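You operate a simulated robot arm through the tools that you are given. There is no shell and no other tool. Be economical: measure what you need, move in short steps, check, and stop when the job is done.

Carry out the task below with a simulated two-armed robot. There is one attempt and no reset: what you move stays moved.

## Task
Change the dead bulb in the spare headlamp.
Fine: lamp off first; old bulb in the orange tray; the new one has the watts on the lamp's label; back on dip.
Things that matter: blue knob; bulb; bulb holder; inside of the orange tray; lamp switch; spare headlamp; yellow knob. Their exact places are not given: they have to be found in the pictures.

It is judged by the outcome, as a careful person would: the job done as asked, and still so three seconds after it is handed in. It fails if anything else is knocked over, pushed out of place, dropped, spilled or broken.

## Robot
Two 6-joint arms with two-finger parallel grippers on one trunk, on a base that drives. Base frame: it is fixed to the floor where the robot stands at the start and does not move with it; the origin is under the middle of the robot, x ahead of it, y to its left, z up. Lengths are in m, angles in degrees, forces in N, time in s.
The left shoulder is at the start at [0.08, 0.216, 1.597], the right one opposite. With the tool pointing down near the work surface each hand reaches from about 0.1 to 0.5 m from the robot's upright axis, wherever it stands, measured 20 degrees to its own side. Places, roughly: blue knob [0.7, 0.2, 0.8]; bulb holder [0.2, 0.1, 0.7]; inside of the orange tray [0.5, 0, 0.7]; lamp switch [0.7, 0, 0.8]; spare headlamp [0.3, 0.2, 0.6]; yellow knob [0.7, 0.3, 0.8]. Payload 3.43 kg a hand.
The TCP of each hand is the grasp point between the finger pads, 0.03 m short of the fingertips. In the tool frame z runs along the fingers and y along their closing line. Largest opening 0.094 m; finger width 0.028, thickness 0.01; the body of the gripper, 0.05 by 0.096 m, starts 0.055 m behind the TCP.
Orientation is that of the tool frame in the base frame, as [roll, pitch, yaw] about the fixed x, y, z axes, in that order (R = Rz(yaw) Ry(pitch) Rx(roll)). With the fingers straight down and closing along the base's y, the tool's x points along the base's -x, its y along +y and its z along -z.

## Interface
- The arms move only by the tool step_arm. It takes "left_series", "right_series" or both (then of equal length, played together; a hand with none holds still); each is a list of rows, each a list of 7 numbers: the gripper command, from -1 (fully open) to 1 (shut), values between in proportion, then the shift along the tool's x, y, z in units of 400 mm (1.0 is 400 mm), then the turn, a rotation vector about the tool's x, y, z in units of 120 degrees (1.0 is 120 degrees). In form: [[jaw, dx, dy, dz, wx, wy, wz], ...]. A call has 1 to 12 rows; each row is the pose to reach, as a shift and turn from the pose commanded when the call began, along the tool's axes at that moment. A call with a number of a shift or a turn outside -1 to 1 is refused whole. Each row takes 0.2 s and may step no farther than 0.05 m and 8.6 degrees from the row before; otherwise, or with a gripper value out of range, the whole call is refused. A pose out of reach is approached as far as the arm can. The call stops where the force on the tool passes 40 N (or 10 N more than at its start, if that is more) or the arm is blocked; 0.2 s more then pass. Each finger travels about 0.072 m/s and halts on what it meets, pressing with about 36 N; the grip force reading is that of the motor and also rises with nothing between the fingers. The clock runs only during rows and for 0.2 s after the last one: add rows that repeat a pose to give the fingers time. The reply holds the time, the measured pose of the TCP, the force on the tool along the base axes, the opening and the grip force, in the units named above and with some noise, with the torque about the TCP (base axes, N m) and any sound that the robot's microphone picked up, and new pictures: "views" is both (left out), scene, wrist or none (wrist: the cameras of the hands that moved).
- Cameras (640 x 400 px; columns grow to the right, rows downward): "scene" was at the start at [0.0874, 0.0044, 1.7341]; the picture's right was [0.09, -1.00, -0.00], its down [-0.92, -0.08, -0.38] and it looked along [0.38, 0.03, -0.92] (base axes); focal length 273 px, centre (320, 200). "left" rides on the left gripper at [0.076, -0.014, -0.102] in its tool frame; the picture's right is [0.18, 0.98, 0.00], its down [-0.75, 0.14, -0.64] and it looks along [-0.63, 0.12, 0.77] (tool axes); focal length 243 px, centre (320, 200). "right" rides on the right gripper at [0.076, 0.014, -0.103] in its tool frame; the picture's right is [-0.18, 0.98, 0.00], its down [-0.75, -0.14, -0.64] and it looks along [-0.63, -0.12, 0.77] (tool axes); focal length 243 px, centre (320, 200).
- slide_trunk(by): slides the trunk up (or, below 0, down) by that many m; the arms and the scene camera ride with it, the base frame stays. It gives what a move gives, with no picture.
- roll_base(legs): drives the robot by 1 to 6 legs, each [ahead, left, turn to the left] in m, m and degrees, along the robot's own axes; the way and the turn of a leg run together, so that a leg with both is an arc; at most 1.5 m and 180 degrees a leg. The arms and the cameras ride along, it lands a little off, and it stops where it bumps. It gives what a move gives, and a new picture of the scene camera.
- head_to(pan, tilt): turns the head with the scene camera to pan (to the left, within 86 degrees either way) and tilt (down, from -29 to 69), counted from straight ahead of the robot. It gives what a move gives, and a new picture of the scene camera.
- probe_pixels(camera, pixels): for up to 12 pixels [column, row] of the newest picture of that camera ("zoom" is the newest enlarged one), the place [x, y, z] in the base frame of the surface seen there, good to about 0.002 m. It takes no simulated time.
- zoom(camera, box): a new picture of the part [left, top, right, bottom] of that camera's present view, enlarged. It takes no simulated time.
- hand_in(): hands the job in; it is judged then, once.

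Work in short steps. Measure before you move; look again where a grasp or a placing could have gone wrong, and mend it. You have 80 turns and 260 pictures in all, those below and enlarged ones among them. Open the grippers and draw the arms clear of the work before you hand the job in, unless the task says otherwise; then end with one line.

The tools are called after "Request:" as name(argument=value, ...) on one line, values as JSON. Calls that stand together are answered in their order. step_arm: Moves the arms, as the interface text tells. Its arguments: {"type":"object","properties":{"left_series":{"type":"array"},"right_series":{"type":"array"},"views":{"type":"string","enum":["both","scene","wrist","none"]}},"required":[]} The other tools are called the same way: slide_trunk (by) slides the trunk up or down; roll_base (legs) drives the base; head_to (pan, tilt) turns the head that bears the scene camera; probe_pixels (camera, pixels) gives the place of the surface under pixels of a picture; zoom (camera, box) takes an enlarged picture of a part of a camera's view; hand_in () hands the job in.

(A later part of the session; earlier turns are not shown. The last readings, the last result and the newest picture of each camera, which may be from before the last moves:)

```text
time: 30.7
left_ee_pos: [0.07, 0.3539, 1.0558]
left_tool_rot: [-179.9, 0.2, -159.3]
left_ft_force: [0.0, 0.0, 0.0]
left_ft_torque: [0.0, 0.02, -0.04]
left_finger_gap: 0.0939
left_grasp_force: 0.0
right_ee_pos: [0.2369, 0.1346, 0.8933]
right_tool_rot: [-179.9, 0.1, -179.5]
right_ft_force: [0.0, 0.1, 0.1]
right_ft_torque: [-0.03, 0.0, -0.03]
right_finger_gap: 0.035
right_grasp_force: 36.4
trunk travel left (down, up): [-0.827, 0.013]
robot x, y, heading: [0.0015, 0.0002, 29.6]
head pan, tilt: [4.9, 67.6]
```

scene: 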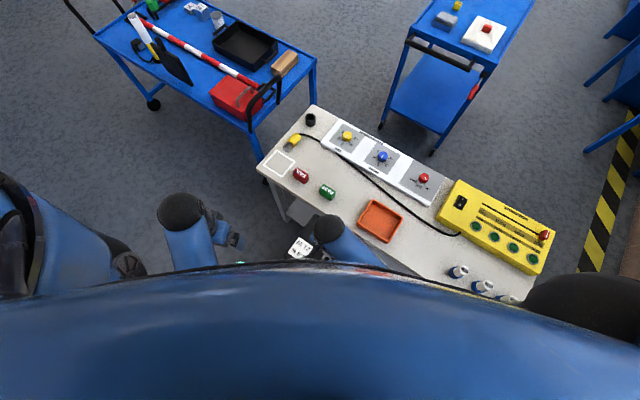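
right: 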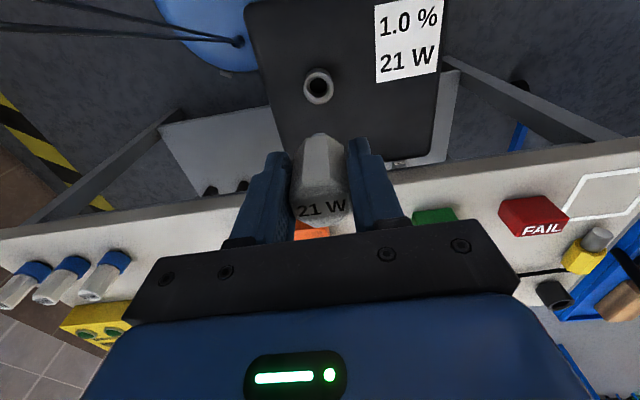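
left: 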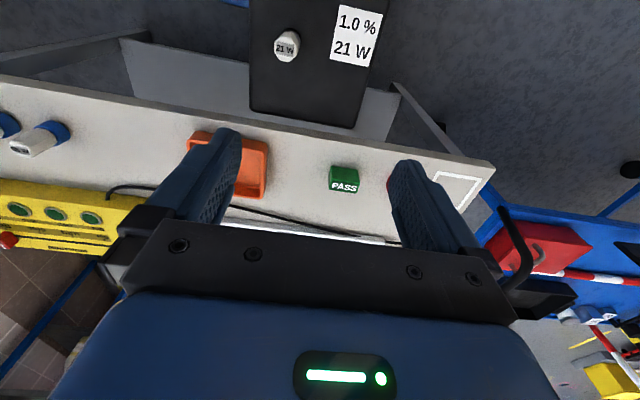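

The holder is empty and visible at (319,87). I'll measure the holder and the tray.

Request:
zoom(camera="right", box=[280, 55, 360, 135])

Request:
probe_pixels(camera="right", pixels=[[319, 86], [319, 71], [319, 100], [305, 88], [333, 86], [312, 140]])

Request:
probe_pixels(camera="scene", pixels=[[379, 222], [372, 202], [403, 216], [388, 241], [359, 225], [458, 271], [482, 286], [480, 290]])

Request:
zoom(camera="scene", box=[340, 190, 540, 315])

```text
5.00 times, centred on (320, 95) of right
```

zoom: 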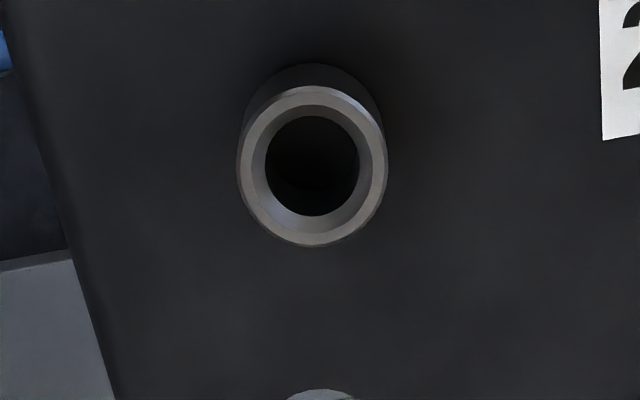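

```text
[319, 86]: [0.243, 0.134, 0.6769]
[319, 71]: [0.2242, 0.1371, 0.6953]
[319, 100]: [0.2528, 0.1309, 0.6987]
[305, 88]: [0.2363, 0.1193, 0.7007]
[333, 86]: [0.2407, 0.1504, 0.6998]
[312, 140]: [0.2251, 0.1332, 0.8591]
```

```text
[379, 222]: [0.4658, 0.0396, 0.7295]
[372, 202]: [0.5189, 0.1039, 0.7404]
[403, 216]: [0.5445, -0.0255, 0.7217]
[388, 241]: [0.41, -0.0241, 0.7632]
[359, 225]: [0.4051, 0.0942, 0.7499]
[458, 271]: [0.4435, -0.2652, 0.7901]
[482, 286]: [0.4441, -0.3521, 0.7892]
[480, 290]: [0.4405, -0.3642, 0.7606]
```

```text
3.20 times, centred on (440, 252) of scene
```

zoom: 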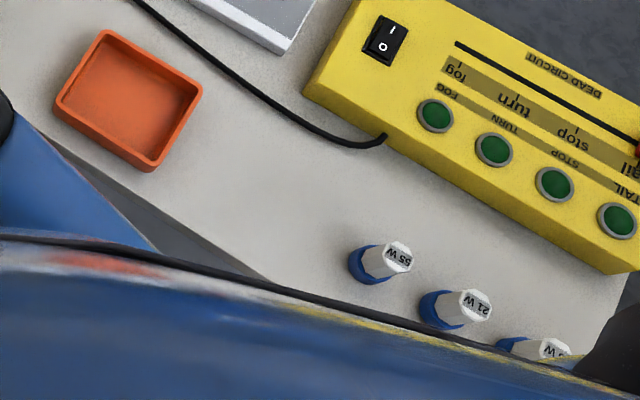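

The tray floor centre is (0.466,0.04,0.7295). I'll carry the old bulb above the tray.

Request:
step_arm(right_series=[[1, -0.1, -0.04, 0, 0, 0, 0], [1, -0.2, -0.08, 0, 0, 0, 0], [1, -0.3, -0.12, 0, 0, 0, 0], [1, -0.4, -0.16, 0, 0, 0, 0], [1, -0.5, -0.2, 0, 0, 0, 0], [1, -0.57, -0.2365, 0, 0, 0, 0]], views="both")

Request:
zoom(camera="scene", box=[340, 180, 440, 260])

```text
time: 32.1
left_ee_pos: [0.0722, 0.3537, 1.054]
left_tool_rot: [179.9, 0.1, -159.2]
left_ft_force: [0.3, -0.3, 0.0]
left_ft_torque: [0.0, 0.0, 0.0]
left_finger_gap: 0.0942
left_grasp_force: 0.1
right_ee_pos: [0.4675, 0.039, 0.8914]
right_tool_rot: [179.9, 0.1, -179.6]
right_ft_force: [0.5, -0.2, -0.5]
right_ft_torque: [-0.04, 0.04, 0.0]
right_finger_gap: 0.035
right_grasp_force: 35.9
trunk travel left (down, up): [-0.827, 0.013]
robot x, y, heading: [-0.0004, 0.0011, 29.7]
head pan, tilt: [4.9, 67.6]
```

scene: 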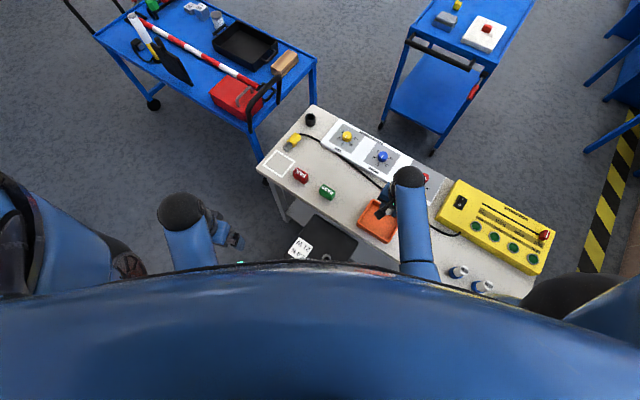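
right: 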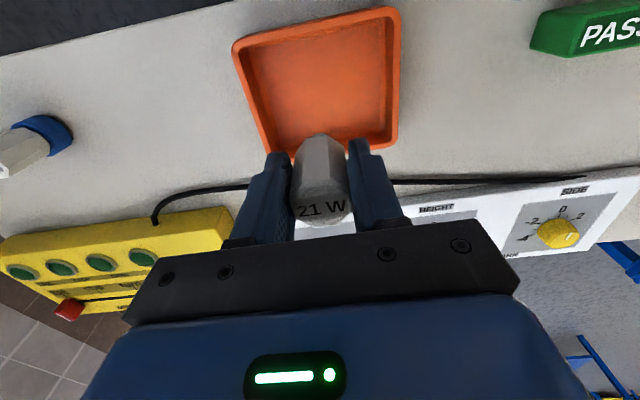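

```text
5.00 times, centred on (390, 220) of scene
```

zoom: 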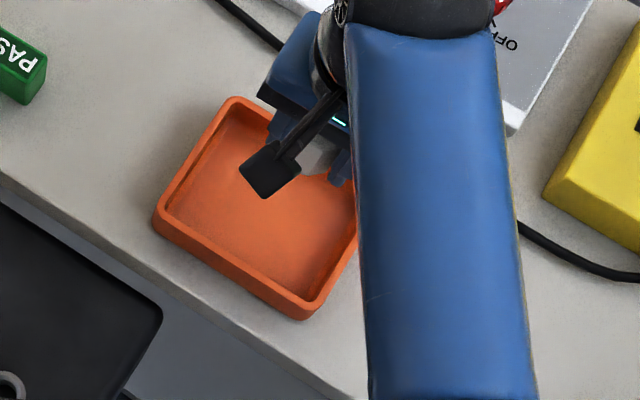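

I'll lower it into the tray, feeling for the floor.

Request:
step_arm(right_series=[[1, 0, 0, 0.08, 0, 0, 0], [1, 0, 0, 0.16, 0, 0, 0], [1, 0, 0, 0.2, 0, 0, 0], [1, 0, 0, 0.22, 0, 0, 0], [1, 0, 0, 0.235, 0, 0, 0], [1, 0, 0, 0.245, 0, 0, 0], [1, 0, 0, 0.252, 0, 0, 0]], views="wrist")

```text
time: 33.7
left_ee_pos: [0.0691, 0.3542, 1.0538]
left_tool_rot: [-180.0, 0.0, -159.2]
left_ft_force: [0.2, 0.0, 0.2]
left_ft_torque: [0.01, 0.01, 0.01]
left_finger_gap: 0.0939
left_grasp_force: 0.0
right_ee_pos: [0.4663, 0.0428, 0.7906]
right_tool_rot: [180.0, 0.1, -179.6]
right_ft_force: [0.1, -0.1, 0.3]
right_ft_torque: [0.0, 0.02, 0.02]
right_finger_gap: 0.035
right_grasp_force: 36.7
trunk travel left (down, up): [-0.827, 0.013]
robot x, y, heading: [0.0024, -0.001, 29.6]
head pan, tilt: [4.9, 67.6]
```

right: 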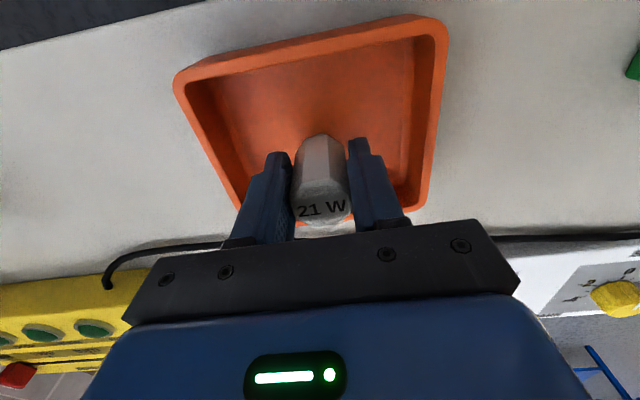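

No contact yet, so I'll continue down in 2–3 mm steps.

Request:
step_arm(right_series=[[1, 0, 0, 0.007, 0, 0, 0], [1, 0, 0, 0.014, 0, 0, 0], [1, 0, 0, 0.02, 0, 0, 0], [1, 0, 0, 0.026, 0, 0, 0]], views="wrist")

```text
time: 34.7
left_ee_pos: [0.0688, 0.3532, 1.0552]
left_tool_rot: [-179.9, 0.2, -159.2]
left_ft_force: [-0.7, 0.4, 0.2]
left_ft_torque: [-0.03, -0.03, 0.0]
left_finger_gap: 0.0938
left_grasp_force: 0.1
right_ee_pos: [0.4672, 0.0421, 0.7839]
right_tool_rot: [179.8, 0.4, -179.5]
right_ft_force: [1.4, -1.8, 29.6]
right_ft_torque: [-0.11, -0.23, -0.02]
right_finger_gap: 0.0354
right_grasp_force: 36.1
trunk travel left (down, up): [-0.827, 0.013]
robot x, y, heading: [-0.002, -0.0008, 29.7]
head pan, tilt: [4.9, 67.6]
```

right: 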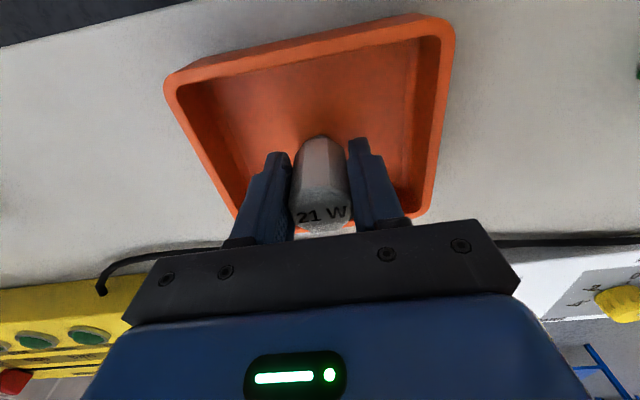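

The bulb stands on the tray floor (30 N). I'll relax the push slightly, open slowly and look.

Request:
step_arm(right_series=[[1, 0, 0, -0.009, 0, 0, 0], [1, 0, 0, -0.009, 0, 0, 0], [0.15, 0, 0, -0.009, 0, 0, 0], [0.0, 0, 0, -0.009, 0, 0, 0], [-0.3, 0, 0, -0.009, 0, 0, 0], [-0.3, 0, 0, -0.009, 0, 0, 0]], views="wrist")

```text
time: 36.1
left_ee_pos: [0.0691, 0.3538, 1.0547]
left_tool_rot: [-179.9, 0.0, -159.3]
left_ft_force: [-0.1, -0.8, 0.1]
left_ft_torque: [-0.03, -0.01, 0.0]
left_finger_gap: 0.0941
left_grasp_force: 0.1
right_ee_pos: [0.4685, 0.0406, 0.7838]
right_tool_rot: [179.9, 0.2, -179.6]
right_ft_force: [-0.1, 1.0, 0.7]
right_ft_torque: [-0.03, 0.03, 0.01]
right_finger_gap: 0.0611
right_grasp_force: 0.0
trunk travel left (down, up): [-0.827, 0.013]
robot x, y, heading: [-0.0013, 0.0001, 29.7]
head pan, tilt: [4.9, 67.6]
```

right: 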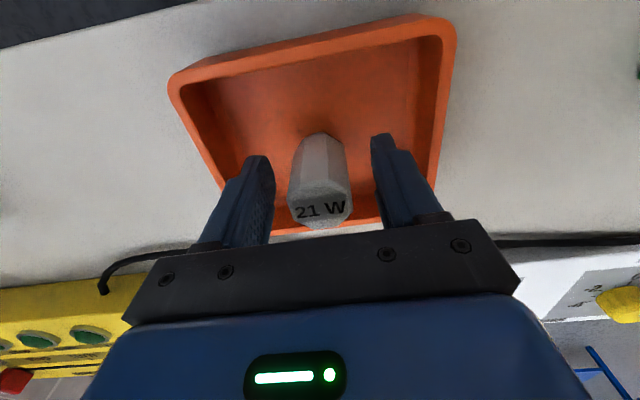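

The old bulb stands in the tray. I'll lift straight up and move toward the middle spare, clear of the 55 W one.

Request:
step_arm(right_series=[[-0.3, 0, 0, -0.08, 0, 0, 0], [-0.3, 0, 0, -0.18, 0, 0, 0], [-0.3, 0, 0, -0.29, 0, 0, 0], [-0.5, 0.01, -0.1, -0.32, 0, 0, 0], [-0.8, 0.02, -0.22, -0.32, 0, 0, 0], [-1, 0.03, -0.34, -0.32, 0, 0, 0], [-1, 0.04, -0.46, -0.32, 0, 0, 0], [-1, 0.05, -0.58, -0.32, 0, 0, 0], [-1, 0.06, -0.7, -0.32, 0, 0, 0], [-1, 0.071, -0.82, -0.32, 0, 0, 0], [-1, 0.071, -0.92, -0.32, 0, 0, 0], [-1, 0.071, -0.995, -0.32, 0, 0, 0]], views="both")

```text
time: 38.7
left_ee_pos: [0.0707, 0.3524, 1.0553]
left_tool_rot: [-180.0, 0.1, -159.2]
left_ft_force: [-0.4, -0.1, 0.2]
left_ft_torque: [-0.02, -0.03, -0.01]
left_finger_gap: 0.094
left_grasp_force: 0.0
right_ee_pos: [0.4417, -0.36, 0.9115]
right_tool_rot: [179.8, 0.1, -179.6]
right_ft_force: [-0.2, -0.4, 0.0]
right_ft_torque: [0.03, -0.01, 0.0]
right_finger_gap: 0.0941
right_grasp_force: 0.0
trunk travel left (down, up): [-0.827, 0.013]
robot x, y, heading: [0.0018, 0.0008, 29.8]
head pan, tilt: [4.9, 67.6]
```

scene: 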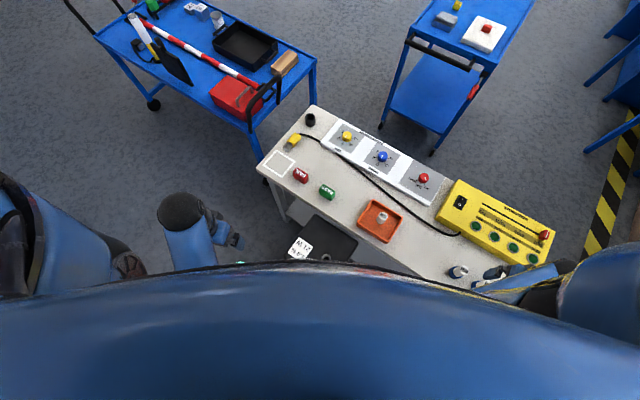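
right: 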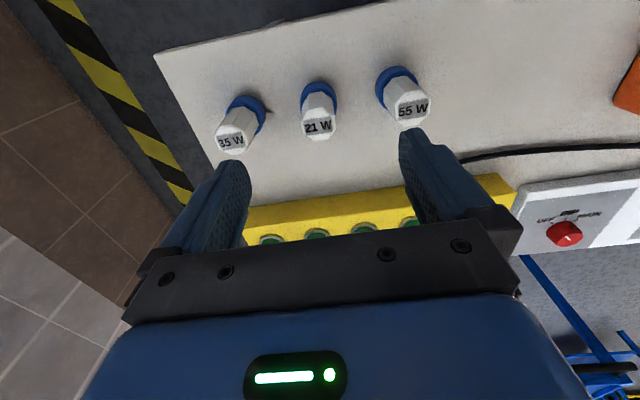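

The middle spare (320,128) reads 21 W; its neighbours are 35 W and 55 W. I'll measure it.

Request:
zoom(camera="right", box=[270, 70, 370, 150])

Request:
probe_pixels(camera="right", pixels=[[319, 127], [319, 117], [320, 139], [306, 128], [334, 124], [318, 100], [318, 84], [303, 95], [335, 100], [318, 76]])

```text
5.00 times, centred on (320, 110) of right
```

zoom: 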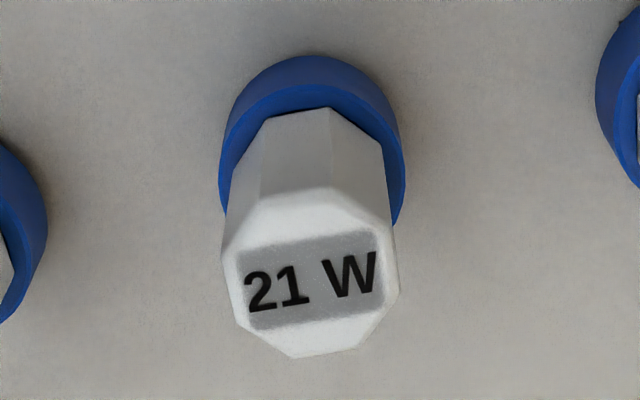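

```text
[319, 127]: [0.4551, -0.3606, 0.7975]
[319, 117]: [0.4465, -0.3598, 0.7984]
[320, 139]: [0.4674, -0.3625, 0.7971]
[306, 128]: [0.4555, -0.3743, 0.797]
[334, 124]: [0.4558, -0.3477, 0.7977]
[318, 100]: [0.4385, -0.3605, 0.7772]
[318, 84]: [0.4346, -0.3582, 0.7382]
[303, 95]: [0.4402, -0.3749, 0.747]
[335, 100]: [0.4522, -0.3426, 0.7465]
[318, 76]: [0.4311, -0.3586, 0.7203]
```

Its centre is (0.4545,-0.361), top 0.7975, holder rim 0.747. I'll descend to TCP height 0.788 with the fingers partly open.

Request:
step_arm(right_series=[[-0.6, -0.032, -0.0025, 0.06, 0, 0, 0], [-0.3, -0.032, -0.0025, 0.12, 0, 0, 0], [-0.3, -0.032, -0.0025, 0.2, 0, 0, 0], [-0.3, -0.032, -0.0025, 0.27, 0, 0, 0], [-0.3, -0.032, -0.0025, 0.309, 0, 0, 0], [-0.3, -0.032, -0.0025, 0.309, 0, 0, 0]], views="wrist")

```text
time: 40.1
left_ee_pos: [0.0701, 0.3551, 1.0548]
left_tool_rot: [-179.9, 0.1, -159.2]
left_ft_force: [0.0, -0.8, 0.4]
left_ft_torque: [0.0, 0.03, -0.02]
left_finger_gap: 0.0939
left_grasp_force: 0.0
right_ee_pos: [0.4543, -0.3573, 0.7881]
right_tool_rot: [179.8, 0.2, -179.6]
right_ft_force: [0.8, -0.8, -1.0]
right_ft_torque: [0.0, -0.02, 0.03]
right_finger_gap: 0.0609
right_grasp_force: 0.2
trunk travel left (down, up): [-0.827, 0.013]
robot x, y, heading: [-0.0005, 0.0008, 29.5]
head pan, tilt: [4.9, 67.6]
```

right: 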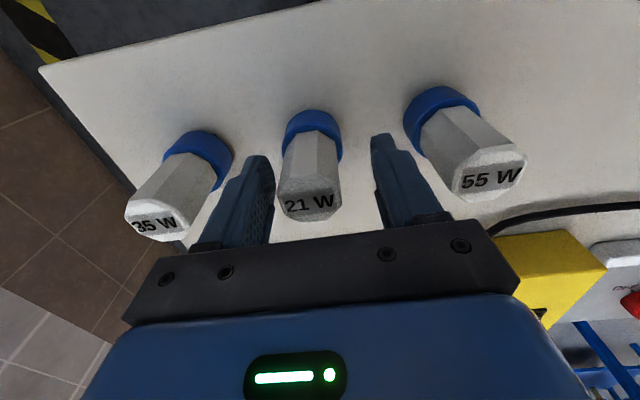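

The bulb is 3–4 mm right of centre for the hand, so I'll shift -y by 3.5 mm, then close.

Request:
step_arm(right_series=[[-0.3, 0, -0.008, 0, 0, 0, 0], [-0.3, 0, -0.008, 0, 0, 0, 0], [0.2, 0, -0.008, 0, 0, 0, 0], [1, 0, -0.008, 0, 0, 0, 0], [1, 0, -0.008, 0, 0, 0, 0], [1, 0, -0.008, 0, 0, 0, 0]], views="wrist")

```text
time: 41.5
left_ee_pos: [0.0698, 0.354, 1.0554]
left_tool_rot: [-179.8, 0.1, -159.2]
left_ft_force: [0.6, 0.4, 0.9]
left_ft_torque: [-0.01, 0.0, 0.01]
left_finger_gap: 0.0942
left_grasp_force: 0.1
right_ee_pos: [0.4532, -0.3609, 0.7879]
right_tool_rot: [179.8, 0.1, -179.7]
right_ft_force: [-0.3, -0.1, 0.2]
right_ft_torque: [0.01, 0.01, 0.0]
right_finger_gap: 0.0311
right_grasp_force: 36.3
trunk travel left (down, up): [-0.827, 0.013]
robot x, y, heading: [0.0005, 0.0019, 29.9]
head pan, tilt: [4.9, 67.6]
```

right: 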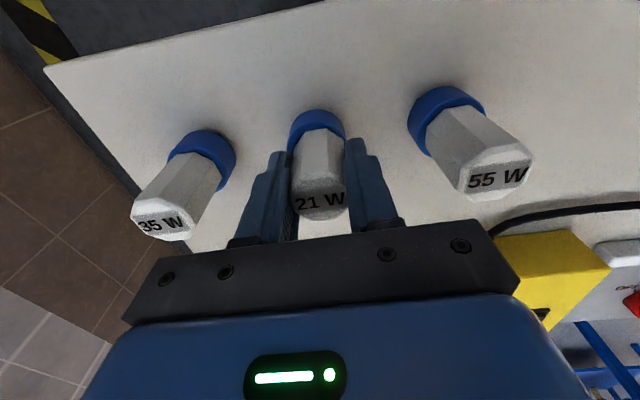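

The new bulb is gripped (gap 0.031). I'll lift slowly and make sure the blue stand stays put.

Request:
step_arm(right_series=[[1, 0, 0, -0.02, 0, 0, 0], [1, 0, 0, -0.05, 0, 0, 0], [1, 0, 0, -0.1, 0, 0, 0], [1, 0, 0, -0.18, 0, 0, 0], [1, 0, 0, -0.27, 0, 0, 0], [1, 0, 0, -0.3, 0, 0, 0]], views="both")

```text
time: 42.9
left_ee_pos: [0.0708, 0.3548, 1.0542]
left_tool_rot: [-180.0, 0.0, -159.1]
left_ft_force: [0.1, 0.1, -0.3]
left_ft_torque: [0.03, 0.02, -0.01]
left_finger_gap: 0.0939
left_grasp_force: 0.1
right_ee_pos: [0.453, -0.3625, 0.9107]
right_tool_rot: [179.9, 0.0, -179.7]
right_ft_force: [-0.3, 0.2, -0.3]
right_ft_torque: [-0.01, -0.02, 0.0]
right_finger_gap: 0.0314
right_grasp_force: 36.2
trunk travel left (down, up): [-0.827, 0.013]
robot x, y, heading: [-0.0007, -0.0015, 29.7]
head pan, tilt: [4.9, 67.6]
```

scene: 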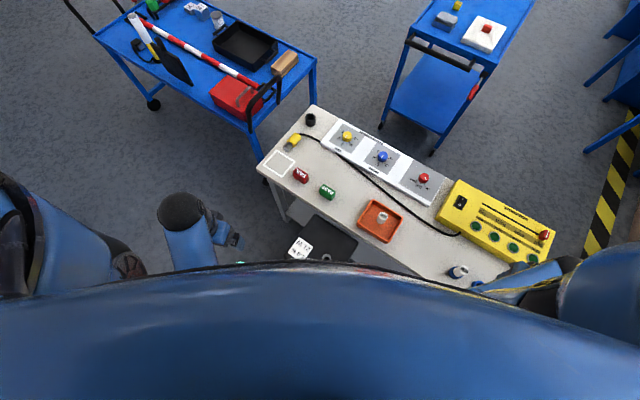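
right: 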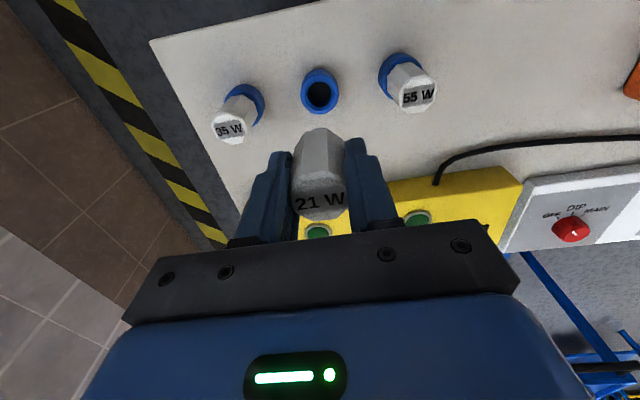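

The stand stays and the bulb is out. I'll carry it toward the lamp in two legs.

Request:
step_arm(right_series=[[1, 0.04, 0.1, 0, 0, 0, 0], [1, 0.08, 0.2, 0, 0, 0, 0], [1, 0.12, 0.3, 0, 0, 0, 0], [1, 0.17, 0.4, 0, 0, 0, 0], [1, 0.215, 0.5, 0, 0, 0, 0], [1, 0.26, 0.6, 0, 0, 0, 0], [1, 0.3, 0.7, 0, 0, 0, 0]], views="none")

Request:
step_arm(right_series=[[1, 0.04, 0.1, 0, 0, 0, 0], [1, 0.08, 0.2, 0, 0, 0, 0], [1, 0.12, 0.3, 0.01, 0, 0, 0], [1, 0.17, 0.4, 0.02, 0, 0, 0], [1, 0.215, 0.5, 0.03, 0, 0, 0], [1, 0.236, 0.542, 0.04, 0, 0, 0], [1, 0.236, 0.542, 0.04, 0, 0, 0]], views="wrist")

```text
time: 44.1
left_ee_pos: [0.0695, 0.3543, 1.0553]
left_tool_rot: [-179.9, 0.1, -159.3]
left_ft_force: [-0.6, -0.3, -0.7]
left_ft_torque: [0.0, -0.02, 0.03]
left_finger_gap: 0.094
left_grasp_force: 0.1
right_ee_pos: [0.4564, -0.1848, 0.9442]
right_tool_rot: [-178.8, 9.0, -179.4]
right_ft_force: [-0.8, -0.4, -0.4]
right_ft_torque: [-0.02, 0.01, -0.01]
right_finger_gap: 0.0309
right_grasp_force: 36.1
trunk travel left (down, up): [-0.827, 0.013]
robot x, y, heading: [0.0013, -0.0026, 29.9]
head pan, tilt: [4.9, 67.6]
stopped in row 5 (right hand): the arm was blocked; the commanded pose is now the measured one
```

```text
time: 45.7
left_ee_pos: [0.0697, 0.3539, 1.0537]
left_tool_rot: [-180.0, 0.1, -159.2]
left_ft_force: [-0.9, -0.3, 0.1]
left_ft_torque: [-0.03, 0.02, -0.03]
left_finger_gap: 0.0944
left_grasp_force: 0.2
right_ee_pos: [0.3656, 0.0301, 0.9082]
right_tool_rot: [-178.9, 8.9, -179.6]
right_ft_force: [-0.3, 0.1, -0.6]
right_ft_torque: [-0.02, 0.01, -0.02]
right_finger_gap: 0.0312
right_grasp_force: 36.3
trunk travel left (down, up): [-0.827, 0.013]
robot x, y, heading: [0.0, 0.0019, 29.7]
head pan, tilt: [4.9, 67.6]
```

right: 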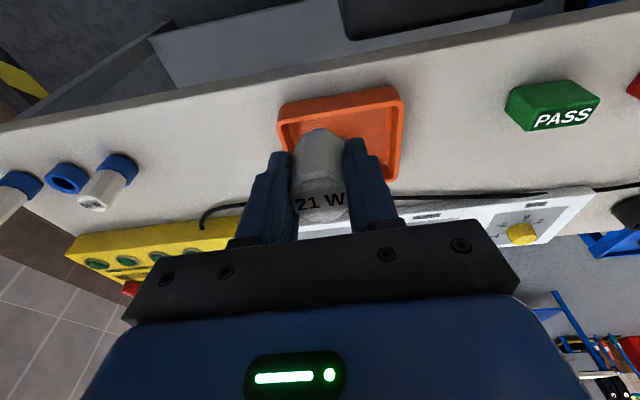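

The hand was stopped by the arm's near limit and tilted 9°, but nothing was touched and the bulb is held. I'll straighten it and go above the holder.

Request:
step_arm(right_series=[[1, 0.06, 0.05, 0.0, -0.004, 0.037, 0], [1, 0.13, 0.11, 0.0, -0.009, 0.074, 0], [1, 0.2, 0.165, 0.01, -0.009, 0.074, 0], [1, 0.27, 0.22, 0.02, -0.009, 0.074, 0], [1, 0.327, 0.2625, 0.037, -0.009, 0.074, 0], [1, 0.327, 0.2625, 0.037, -0.009, 0.074, 0]], views="both")

```text
time: 47.1
left_ee_pos: [0.0703, 0.3545, 1.0548]
left_tool_rot: [-179.9, 0.0, -159.2]
left_ft_force: [0.8, 0.0, -0.4]
left_ft_torque: [-0.01, -0.03, 0.0]
left_finger_gap: 0.094
left_grasp_force: 0.0
right_ee_pos: [0.236, 0.1334, 0.8704]
right_tool_rot: [-179.9, 0.1, -179.7]
right_ft_force: [-0.1, -0.6, -0.5]
right_ft_torque: [0.01, -0.03, -0.03]
right_finger_gap: 0.0312
right_grasp_force: 35.9
trunk travel left (down, up): [-0.827, 0.013]
robot x, y, heading: [0.0005, -0.0001, 29.3]
head pan, tilt: [4.9, 67.6]
```

scene: 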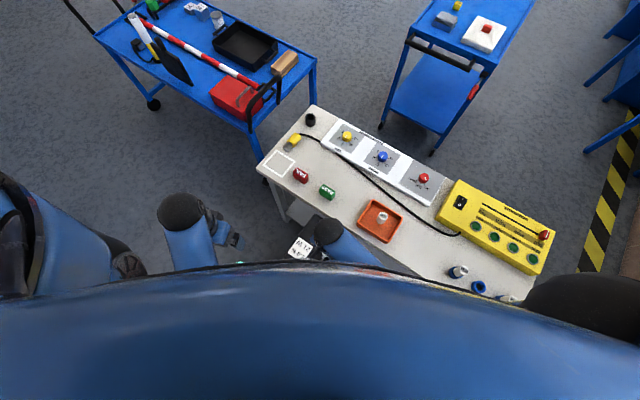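
right: 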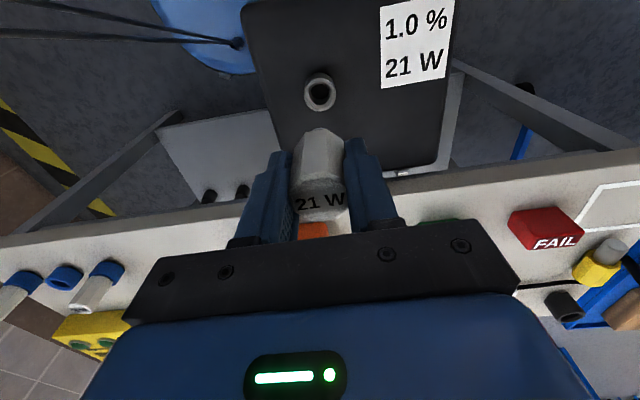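

I'll measure the holder and the held bulb in the present view.

Request:
zoom(camera="right", box=[270, 60, 370, 240])

Request:
probe_pixels(camera="right", pixels=[[320, 80], [320, 108], [305, 94], [335, 92], [320, 192], [320, 204], [320, 216], [300, 203], [340, 200], [317, 135]])

```text
2.22 times, centred on (320, 150) of right
```

zoom: 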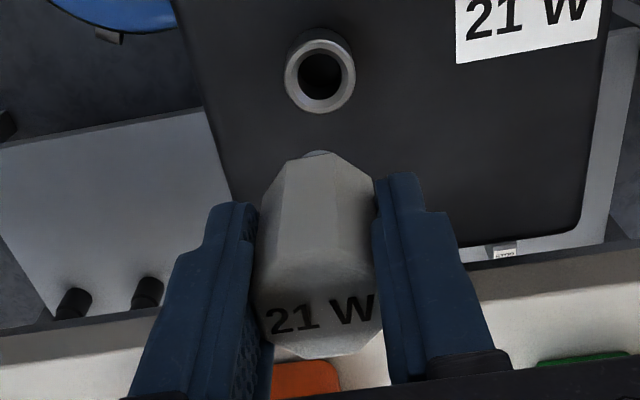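

```text
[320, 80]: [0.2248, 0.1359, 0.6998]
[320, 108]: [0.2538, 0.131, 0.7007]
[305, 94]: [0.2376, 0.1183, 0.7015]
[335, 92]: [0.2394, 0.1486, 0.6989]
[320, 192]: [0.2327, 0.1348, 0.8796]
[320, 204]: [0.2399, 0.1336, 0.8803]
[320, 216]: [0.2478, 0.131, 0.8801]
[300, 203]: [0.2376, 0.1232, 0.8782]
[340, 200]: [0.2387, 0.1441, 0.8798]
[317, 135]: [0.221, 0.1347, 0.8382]
```

Holder centre is (0.239,0.1335) and the bulb is about 2.6 mm short in x. I'll correct that and descend to just above the rim.

Request:
step_arm(right_series=[[1, -0.0065, 0, 0.06, 0, 0, 0], [1, -0.0065, 0, 0.14, 0, 0, 0], [1, -0.0065, 0, 0.21, 0, 0, 0], [1, -0.0065, 0, 0.25, 0, 0, 0], [1, -0.0065, 0, 0.266, 0, 0, 0], [1, -0.0065, 0, 0.266, 0, 0, 0]], views="wrist")

Request:
zoom(camera="right", box=[270, 90, 370, 240])

```text
time: 48.5
left_ee_pos: [0.0707, 0.3526, 1.0545]
left_tool_rot: [-179.8, 0.1, -159.1]
left_ft_force: [0.1, -0.2, 0.3]
left_ft_torque: [0.01, 0.07, 0.03]
left_finger_gap: 0.0939
left_grasp_force: 0.0
right_ee_pos: [0.2404, 0.1329, 0.7655]
right_tool_rot: [-179.9, 0.0, -179.5]
right_ft_force: [0.2, -0.4, -0.7]
right_ft_torque: [-0.02, 0.0, 0.0]
right_finger_gap: 0.0315
right_grasp_force: 36.2
trunk travel left (down, up): [-0.827, 0.013]
robot x, y, heading: [-0.0, 0.0012, 29.8]
head pan, tilt: [4.9, 67.6]
```

right: 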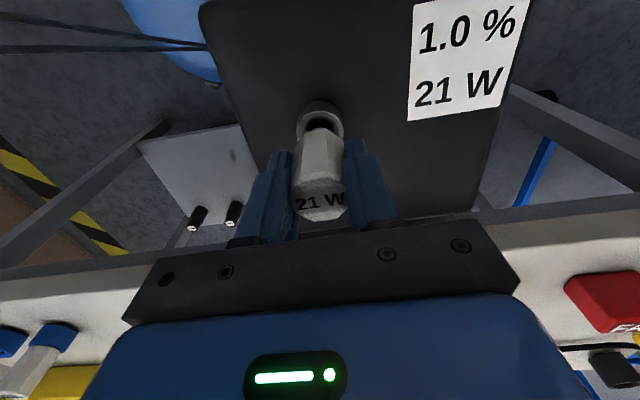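

```text
2.67 times, centred on (320, 165) of right
```

zoom: 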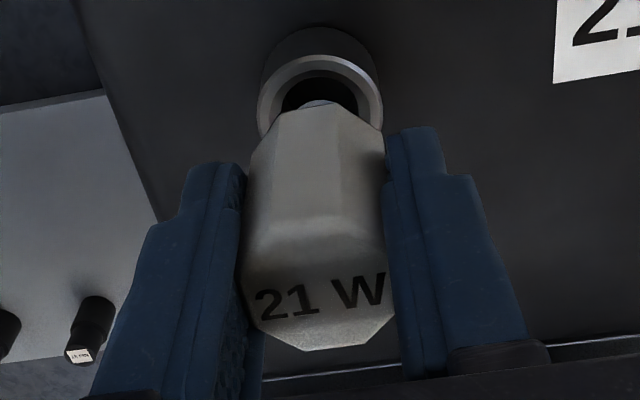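

The bulb cap is lined up with the hole. I'll lower it slowly toward the seat at TCP about 0.741.

Request:
step_arm(right_series=[[1, 0, 0, 0.008, 0, 0, 0], [1, 0, 0, 0.016, 0, 0, 0], [1, 0, 0, 0.022, 0, 0, 0], [1, 0, 0, 0.028, 0, 0, 0], [1, 0, 0, 0.034, 0, 0, 0], [1, 0, 0, 0.04, 0, 0, 0], [1, 0, 0, 0.046, 0, 0, 0], [1, 0, 0, 0.052, 0, 0, 0], [1, 0, 0, 0.058, 0, 0, 0]], views="wrist")

```text
time: 50.5
left_ee_pos: [0.07, 0.3541, 1.0543]
left_tool_rot: [-179.9, 0.1, -159.2]
left_ft_force: [0.4, 0.2, -0.2]
left_ft_torque: [0.0, 0.01, 0.0]
left_finger_gap: 0.094
left_grasp_force: 0.0
right_ee_pos: [0.2407, 0.1329, 0.7433]
right_tool_rot: [-179.9, 0.1, -179.4]
right_ft_force: [0.2, 0.5, -0.3]
right_ft_torque: [0.02, 0.03, 0.02]
right_finger_gap: 0.031
right_grasp_force: 36.5
trunk travel left (down, up): [-0.827, 0.013]
robot x, y, heading: [0.0042, -0.0, 29.8]
head pan, tilt: [4.9, 67.6]
```

right: 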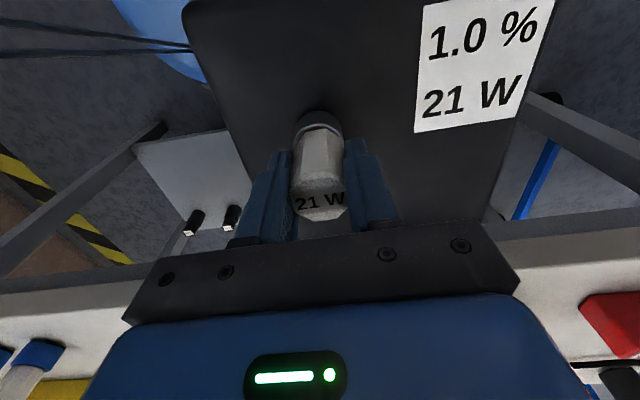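

The bulb is inside the holder with no side force. I'll press on in 1.5 mm steps to feel the seat.

Request:
step_arm(right_series=[[1, 0, 0, 0.004, 0, 0, 0], [1, 0, 0, 0.008, 0, 0, 0], [1, 0, 0, 0.012, 0, 0, 0], [1, 0, 0, 0.015, 0, 0, 0]], views="wrist")

Request:
zoom(camera="right", box=[270, 100, 366, 160])

```text
time: 51.5
left_ee_pos: [0.07, 0.3524, 1.0554]
left_tool_rot: [180.0, 0.2, -159.2]
left_ft_force: [-0.5, 0.7, -0.1]
left_ft_torque: [0.0, -0.08, -0.03]
left_finger_gap: 0.0939
left_grasp_force: 0.0
right_ee_pos: [0.2403, 0.1316, 0.7384]
right_tool_rot: [-179.9, 0.1, -179.6]
right_ft_force: [2.4, -6.8, 22.1]
right_ft_torque: [-0.14, 0.48, 0.05]
right_finger_gap: 0.0314
right_grasp_force: 35.9
trunk travel left (down, up): [-0.827, 0.013]
robot x, y, heading: [-0.0013, -0.0004, 29.9]
head pan, tilt: [4.9, 67.6]
```

right: 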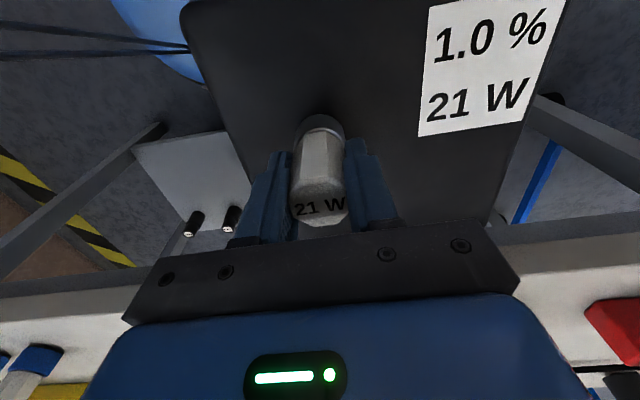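

```text
6.67 times, centred on (318, 130) of right
```

zoom: 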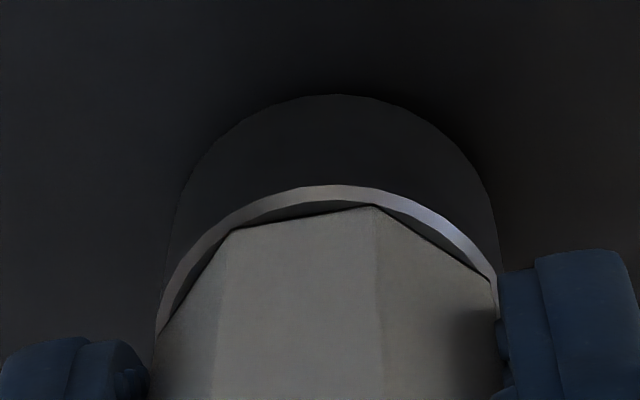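

The bulb sits in the ring just as the old one did (22 N at the seat). I'll relax the push, open and lift off.

Request:
step_arm(right_series=[[1, 0, 0, -0.004, 0, 0, 0], [0.3, 0, 0, -0.004, 0, 0, 0], [0.0, 0, 0, -0.004, 0, 0, 0], [-0.3, 0, 0, -0.004, 0, 0, 0], [-0.3, 0, 0, -0.06, 0, 0, 0], [-0.3, 0, 0, -0.14, 0, 0, 0], [-0.3, 0, 0, -0.24, 0, 0, 0], [-0.3, 0, 0, -0.34, 0, 0, 0], [-0.3, 0, 0, -0.4, 0, 0, 0]], views="wrist")

Request:
zoom(camera="right", box=[270, 50, 366, 130])

Request:
probe_pixels(camera="right", pixels=[[317, 104], [316, 95], [317, 110], [308, 103], [325, 101]])

```text
time: 53.5
left_ee_pos: [0.0703, 0.3534, 1.0552]
left_tool_rot: [-179.9, 0.1, -159.2]
left_ft_force: [-0.2, 0.9, -0.4]
left_ft_torque: [-0.01, 0.0, 0.0]
left_finger_gap: 0.0941
left_grasp_force: 0.0
right_ee_pos: [0.2395, 0.1373, 0.8973]
right_tool_rot: [-179.9, 0.0, -179.5]
right_ft_force: [-0.6, -0.5, 0.2]
right_ft_torque: [0.0, 0.01, 0.01]
right_finger_gap: 0.061
right_grasp_force: 0.1
trunk travel left (down, up): [-0.827, 0.013]
robot x, y, heading: [0.002, 0.0004, 29.7]
head pan, tilt: [4.9, 67.6]
```

right: 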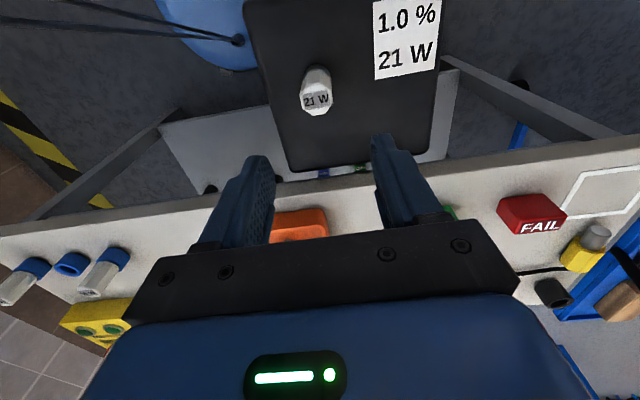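

```text
5.00 times, centred on (318, 90) of right
```

zoom: 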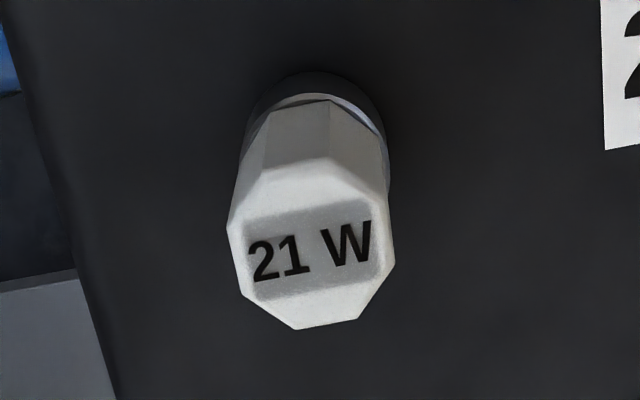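

```text
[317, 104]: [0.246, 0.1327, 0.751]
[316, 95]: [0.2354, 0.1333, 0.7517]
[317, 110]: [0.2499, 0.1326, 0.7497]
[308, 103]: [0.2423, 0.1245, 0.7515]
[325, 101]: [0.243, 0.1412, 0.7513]
```

The new bulb's top is at 0.751, the same as the old one, so it's seated. Next I'll take the hand out over the bench, lower the trunk for reach, and return to the switch.

Request:
step_arm(right_series=[[-0.3, -0.09, -0.01, -0.04, 0, 0, 0], [-0.3, -0.18, -0.02, -0.08, 0, 0, 0], [-0.3, -0.27, -0.03, -0.12, 0, 0, 0], [-0.3, -0.36, -0.04, -0.16, 0, 0, 0], [-0.3, -0.45, -0.05, -0.2, 0, 0, 0], [-0.3, -0.54, -0.06, -0.24, 0, 0, 0], [-0.3, -0.62, -0.068, -0.29, 0, 0, 0], [-0.3, -0.676, -0.068, -0.33, 0, 0, 0]], views="none")

```text
time: 55.3
left_ee_pos: [0.0714, 0.3533, 1.0557]
left_tool_rot: [-179.9, 0.1, -159.1]
left_ft_force: [-0.2, 0.4, 0.1]
left_ft_torque: [0.0, -0.02, 0.03]
left_finger_gap: 0.0944
left_grasp_force: 0.1
right_ee_pos: [0.5118, 0.1086, 1.0298]
right_tool_rot: [-179.8, 0.0, -179.5]
right_ft_force: [0.3, 0.0, -0.2]
right_ft_torque: [0.01, -0.03, -0.01]
right_finger_gap: 0.0612
right_grasp_force: 0.0
trunk travel left (down, up): [-0.827, 0.013]
robot x, y, heading: [0.0024, 0.0003, 29.8]
head pan, tilt: [4.9, 67.6]
```

I'll lower the trunk 0.16 and move over the knob with yaw about +22°.

Request:
slide_trunk(by=-0.16)

Request:
step_arm(right_series=[[-0.3, -0.09, -0.05, 0, 0, 0, -0.03], [-0.3, -0.18, -0.1, 0, 0, 0, -0.06], [-0.3, -0.27, -0.15, 0, 0, 0, -0.1], [-0.3, -0.36, -0.2, 0, 0, 0, -0.14], [-0.3, -0.45, -0.26, 0, 0, 0, -0.18], [-0.3, -0.515, -0.303, 0.0, 0, 0, -0.18], [-0.3, -0.515, -0.303, 0.03, 0, 0, -0.18]], views="wrist")

```text
time: 57.1
left_ee_pos: [0.0717, 0.3525, 0.8933]
left_tool_rot: [-179.8, 0.1, -159.1]
left_ft_force: [-0.7, 0.0, -0.1]
left_ft_torque: [0.02, -0.02, 0.01]
left_finger_gap: 0.0941
left_grasp_force: 0.1
right_ee_pos: [0.5102, 0.1086, 0.8686]
right_tool_rot: [-179.9, 0.2, -179.5]
right_ft_force: [-0.9, -0.2, 0.1]
right_ft_torque: [0.01, 0.02, 0.0]
right_finger_gap: 0.0612
right_grasp_force: 0.0
trunk travel left (down, up): [-0.667, 0.173]
robot x, y, heading: [0.0011, -0.001, 29.7]
head pan, tilt: [4.9, 67.6]
```

```text
time: 58.7
left_ee_pos: [0.0711, 0.3544, 0.8944]
left_tool_rot: [-179.9, 0.2, -159.1]
left_ft_force: [0.1, -0.1, -0.2]
left_ft_torque: [-0.02, -0.03, -0.03]
left_finger_gap: 0.094
left_grasp_force: 0.0
right_ee_pos: [0.7177, -0.0119, 0.8583]
right_tool_rot: [-179.8, 0.1, -157.9]
right_ft_force: [-0.6, 0.2, -0.5]
right_ft_torque: [0.03, -0.01, 0.03]
right_finger_gap: 0.0611
right_grasp_force: 0.1
trunk travel left (down, up): [-0.667, 0.173]
robot x, y, heading: [-0.0031, -0.0036, 29.6]
head pan, tilt: [4.9, 67.6]
```

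right: 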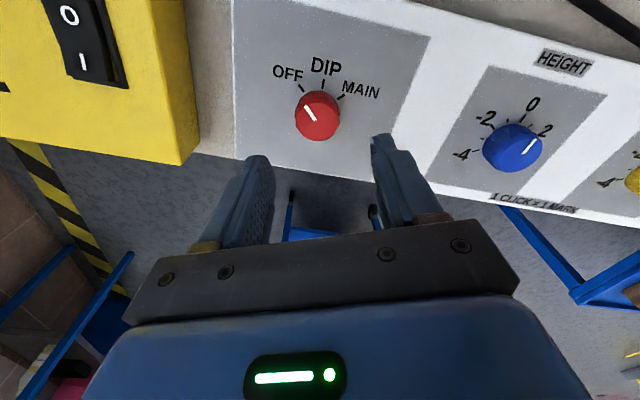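

The hand is over the knob, which is still at OFF. I'll descend and grip.

Request:
step_arm(right_series=[[-0.3, 0, 0, 0.08, 0, 0, 0], [-0.3, 0, 0, 0.15, 0, 0, 0], [-0.3, 0, 0, 0.198, 0, 0, 0], [-0.3, 0, 0, 0.198, 0, 0, 0], [1, 0, 0, 0.198, 0, 0, 0], [1, 0, 0, 0.198, 0, 0, 0], [1, 0, 0, 0.198, 0, 0, 0]], views="wrist")

```text
time: 60.3
left_ee_pos: [0.0723, 0.3528, 0.8948]
left_tool_rot: [180.0, 0.1, -159.3]
left_ft_force: [0.3, 0.8, 0.1]
left_ft_torque: [0.01, -0.01, -0.01]
left_finger_gap: 0.0942
left_grasp_force: 0.1
right_ee_pos: [0.7165, -0.0132, 0.7785]
right_tool_rot: [-179.9, 0.1, -158.1]
right_ft_force: [5.7, -15.4, 2.0]
right_ft_torque: [-0.83, 0.02, -0.07]
right_finger_gap: 0.0368
right_grasp_force: 44.6
trunk travel left (down, up): [-0.667, 0.173]
robot x, y, heading: [-0.0027, 0.0, 29.5]
head pan, tilt: [4.9, 67.6]
```

right: 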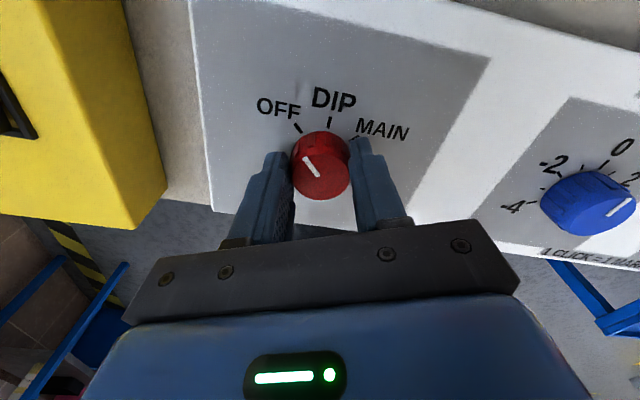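

Gripped with a small side load, which I'll relieve by 1 mm while turning 45° clockwise to DIP.

Request:
step_arm(right_series=[[1, 0, -0.003, 0, 0, 0, 0], [1, 0, -0.003, 0, 0, 0, 0.065], [1, 0, -0.003, 0, 0, 0, 0.13], [1, 0, -0.003, 0, 0, 0, 0.195], [1, 0, -0.003, 0, 0, 0, 0.26], [1, 0, -0.003, 0, 0, 0, 0.325], [1, 0, -0.003, 0, 0, 0, 0.378], [1, 0, -0.003, 0, 0, 0, 0.378]], views="wrist")

Request:
zoom(camera="right", box=[220, 80, 420, 205])

```text
time: 62.1
left_ee_pos: [0.0694, 0.3524, 0.8954]
left_tool_rot: [-180.0, 0.1, -159.2]
left_ft_force: [-0.2, -0.9, 0.0]
left_ft_torque: [-0.04, -0.01, 0.01]
left_finger_gap: 0.0939
left_grasp_force: 0.0
right_ee_pos: [0.7165, -0.0127, 0.7796]
right_tool_rot: [-179.9, 0.0, 156.6]
right_ft_force: [-5.0, -10.1, 2.0]
right_ft_torque: [-0.49, -0.37, 0.0]
right_finger_gap: 0.0369
right_grasp_force: 44.6
trunk travel left (down, up): [-0.667, 0.173]
robot x, y, heading: [-0.0007, -0.0033, 29.5]
head pan, tilt: [4.9, 67.6]
```

right: 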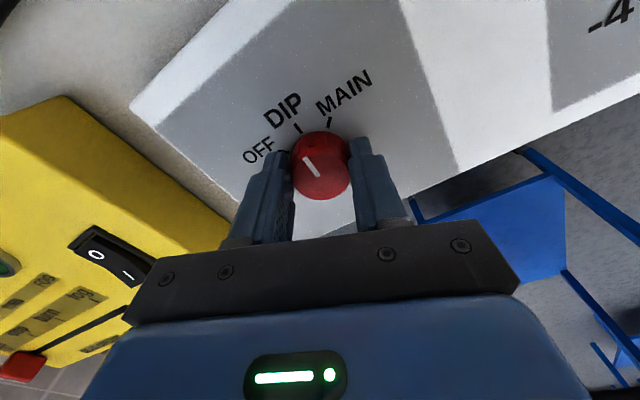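

```text
3.20 times, centred on (320, 142) of right
```

zoom: 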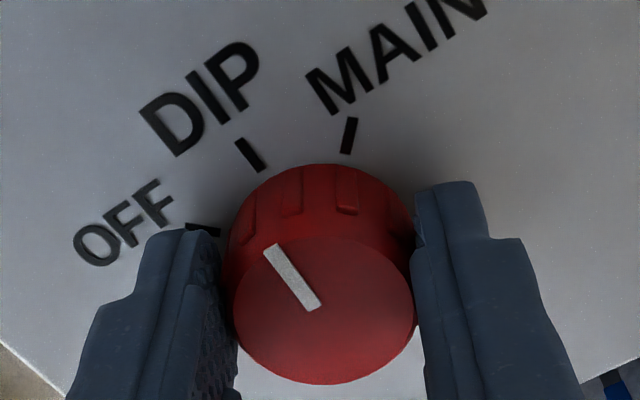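

The marker is in line with the DIP tick. I'll release, lift and check.

Request:
step_arm(right_series=[[0.2, 0, 0, 0, 0, 0, 0], [-0.3, 0, 0, 0, 0, 0, 0], [-0.3, 0, 0, 0, 0, 0, 0], [-0.3, 0, 0, -0.1, 0, 0, 0], [-0.3, 0, 0, -0.2, 0, 0, 0], [-0.3, 0, 0, -0.27, 0, 0, 0]], views="both")

Request:
zoom(camera="right", box=[220, 40, 420, 165])

```text
time: 63.5
left_ee_pos: [0.0711, 0.3533, 0.8938]
left_tool_rot: [-179.9, 0.1, -159.3]
left_ft_force: [-0.7, 0.0, 0.4]
left_ft_torque: [-0.02, -0.03, -0.01]
left_finger_gap: 0.094
left_grasp_force: 0.1
right_ee_pos: [0.7182, -0.0115, 0.8867]
right_tool_rot: [-179.8, 0.1, 156.7]
right_ft_force: [-0.9, 1.0, 0.4]
right_ft_torque: [0.03, -0.03, 0.02]
right_finger_gap: 0.0616
right_grasp_force: 0.1
trunk travel left (down, up): [-0.667, 0.173]
robot x, y, heading: [-0.0009, -0.0021, 29.6]
head pan, tilt: [4.9, 67.6]
```

scene: 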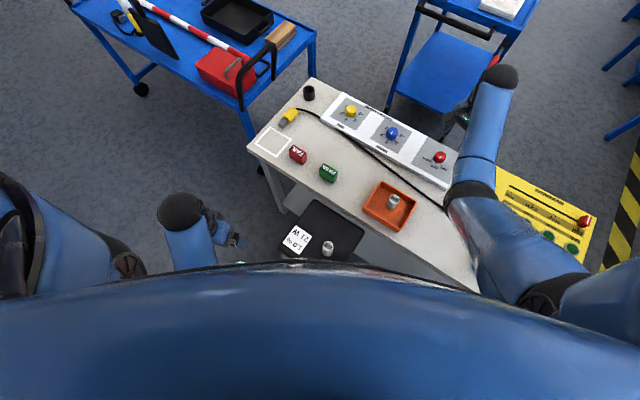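
right: 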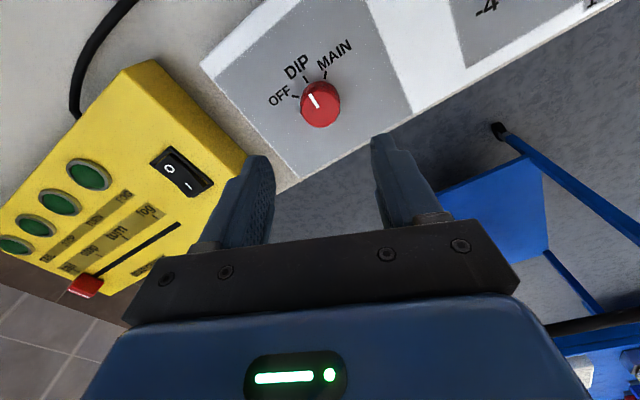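

```text
3.20 times, centred on (320, 102) of right
```

zoom: 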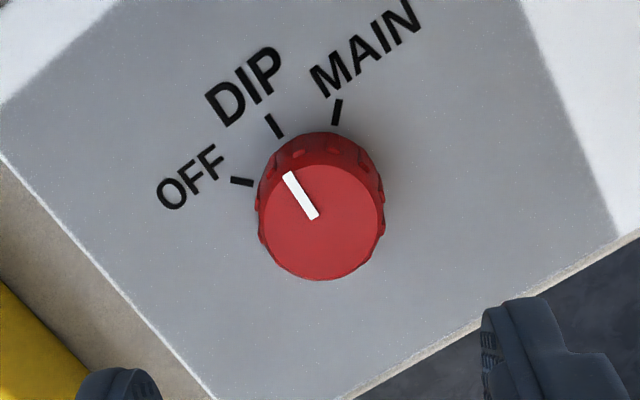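

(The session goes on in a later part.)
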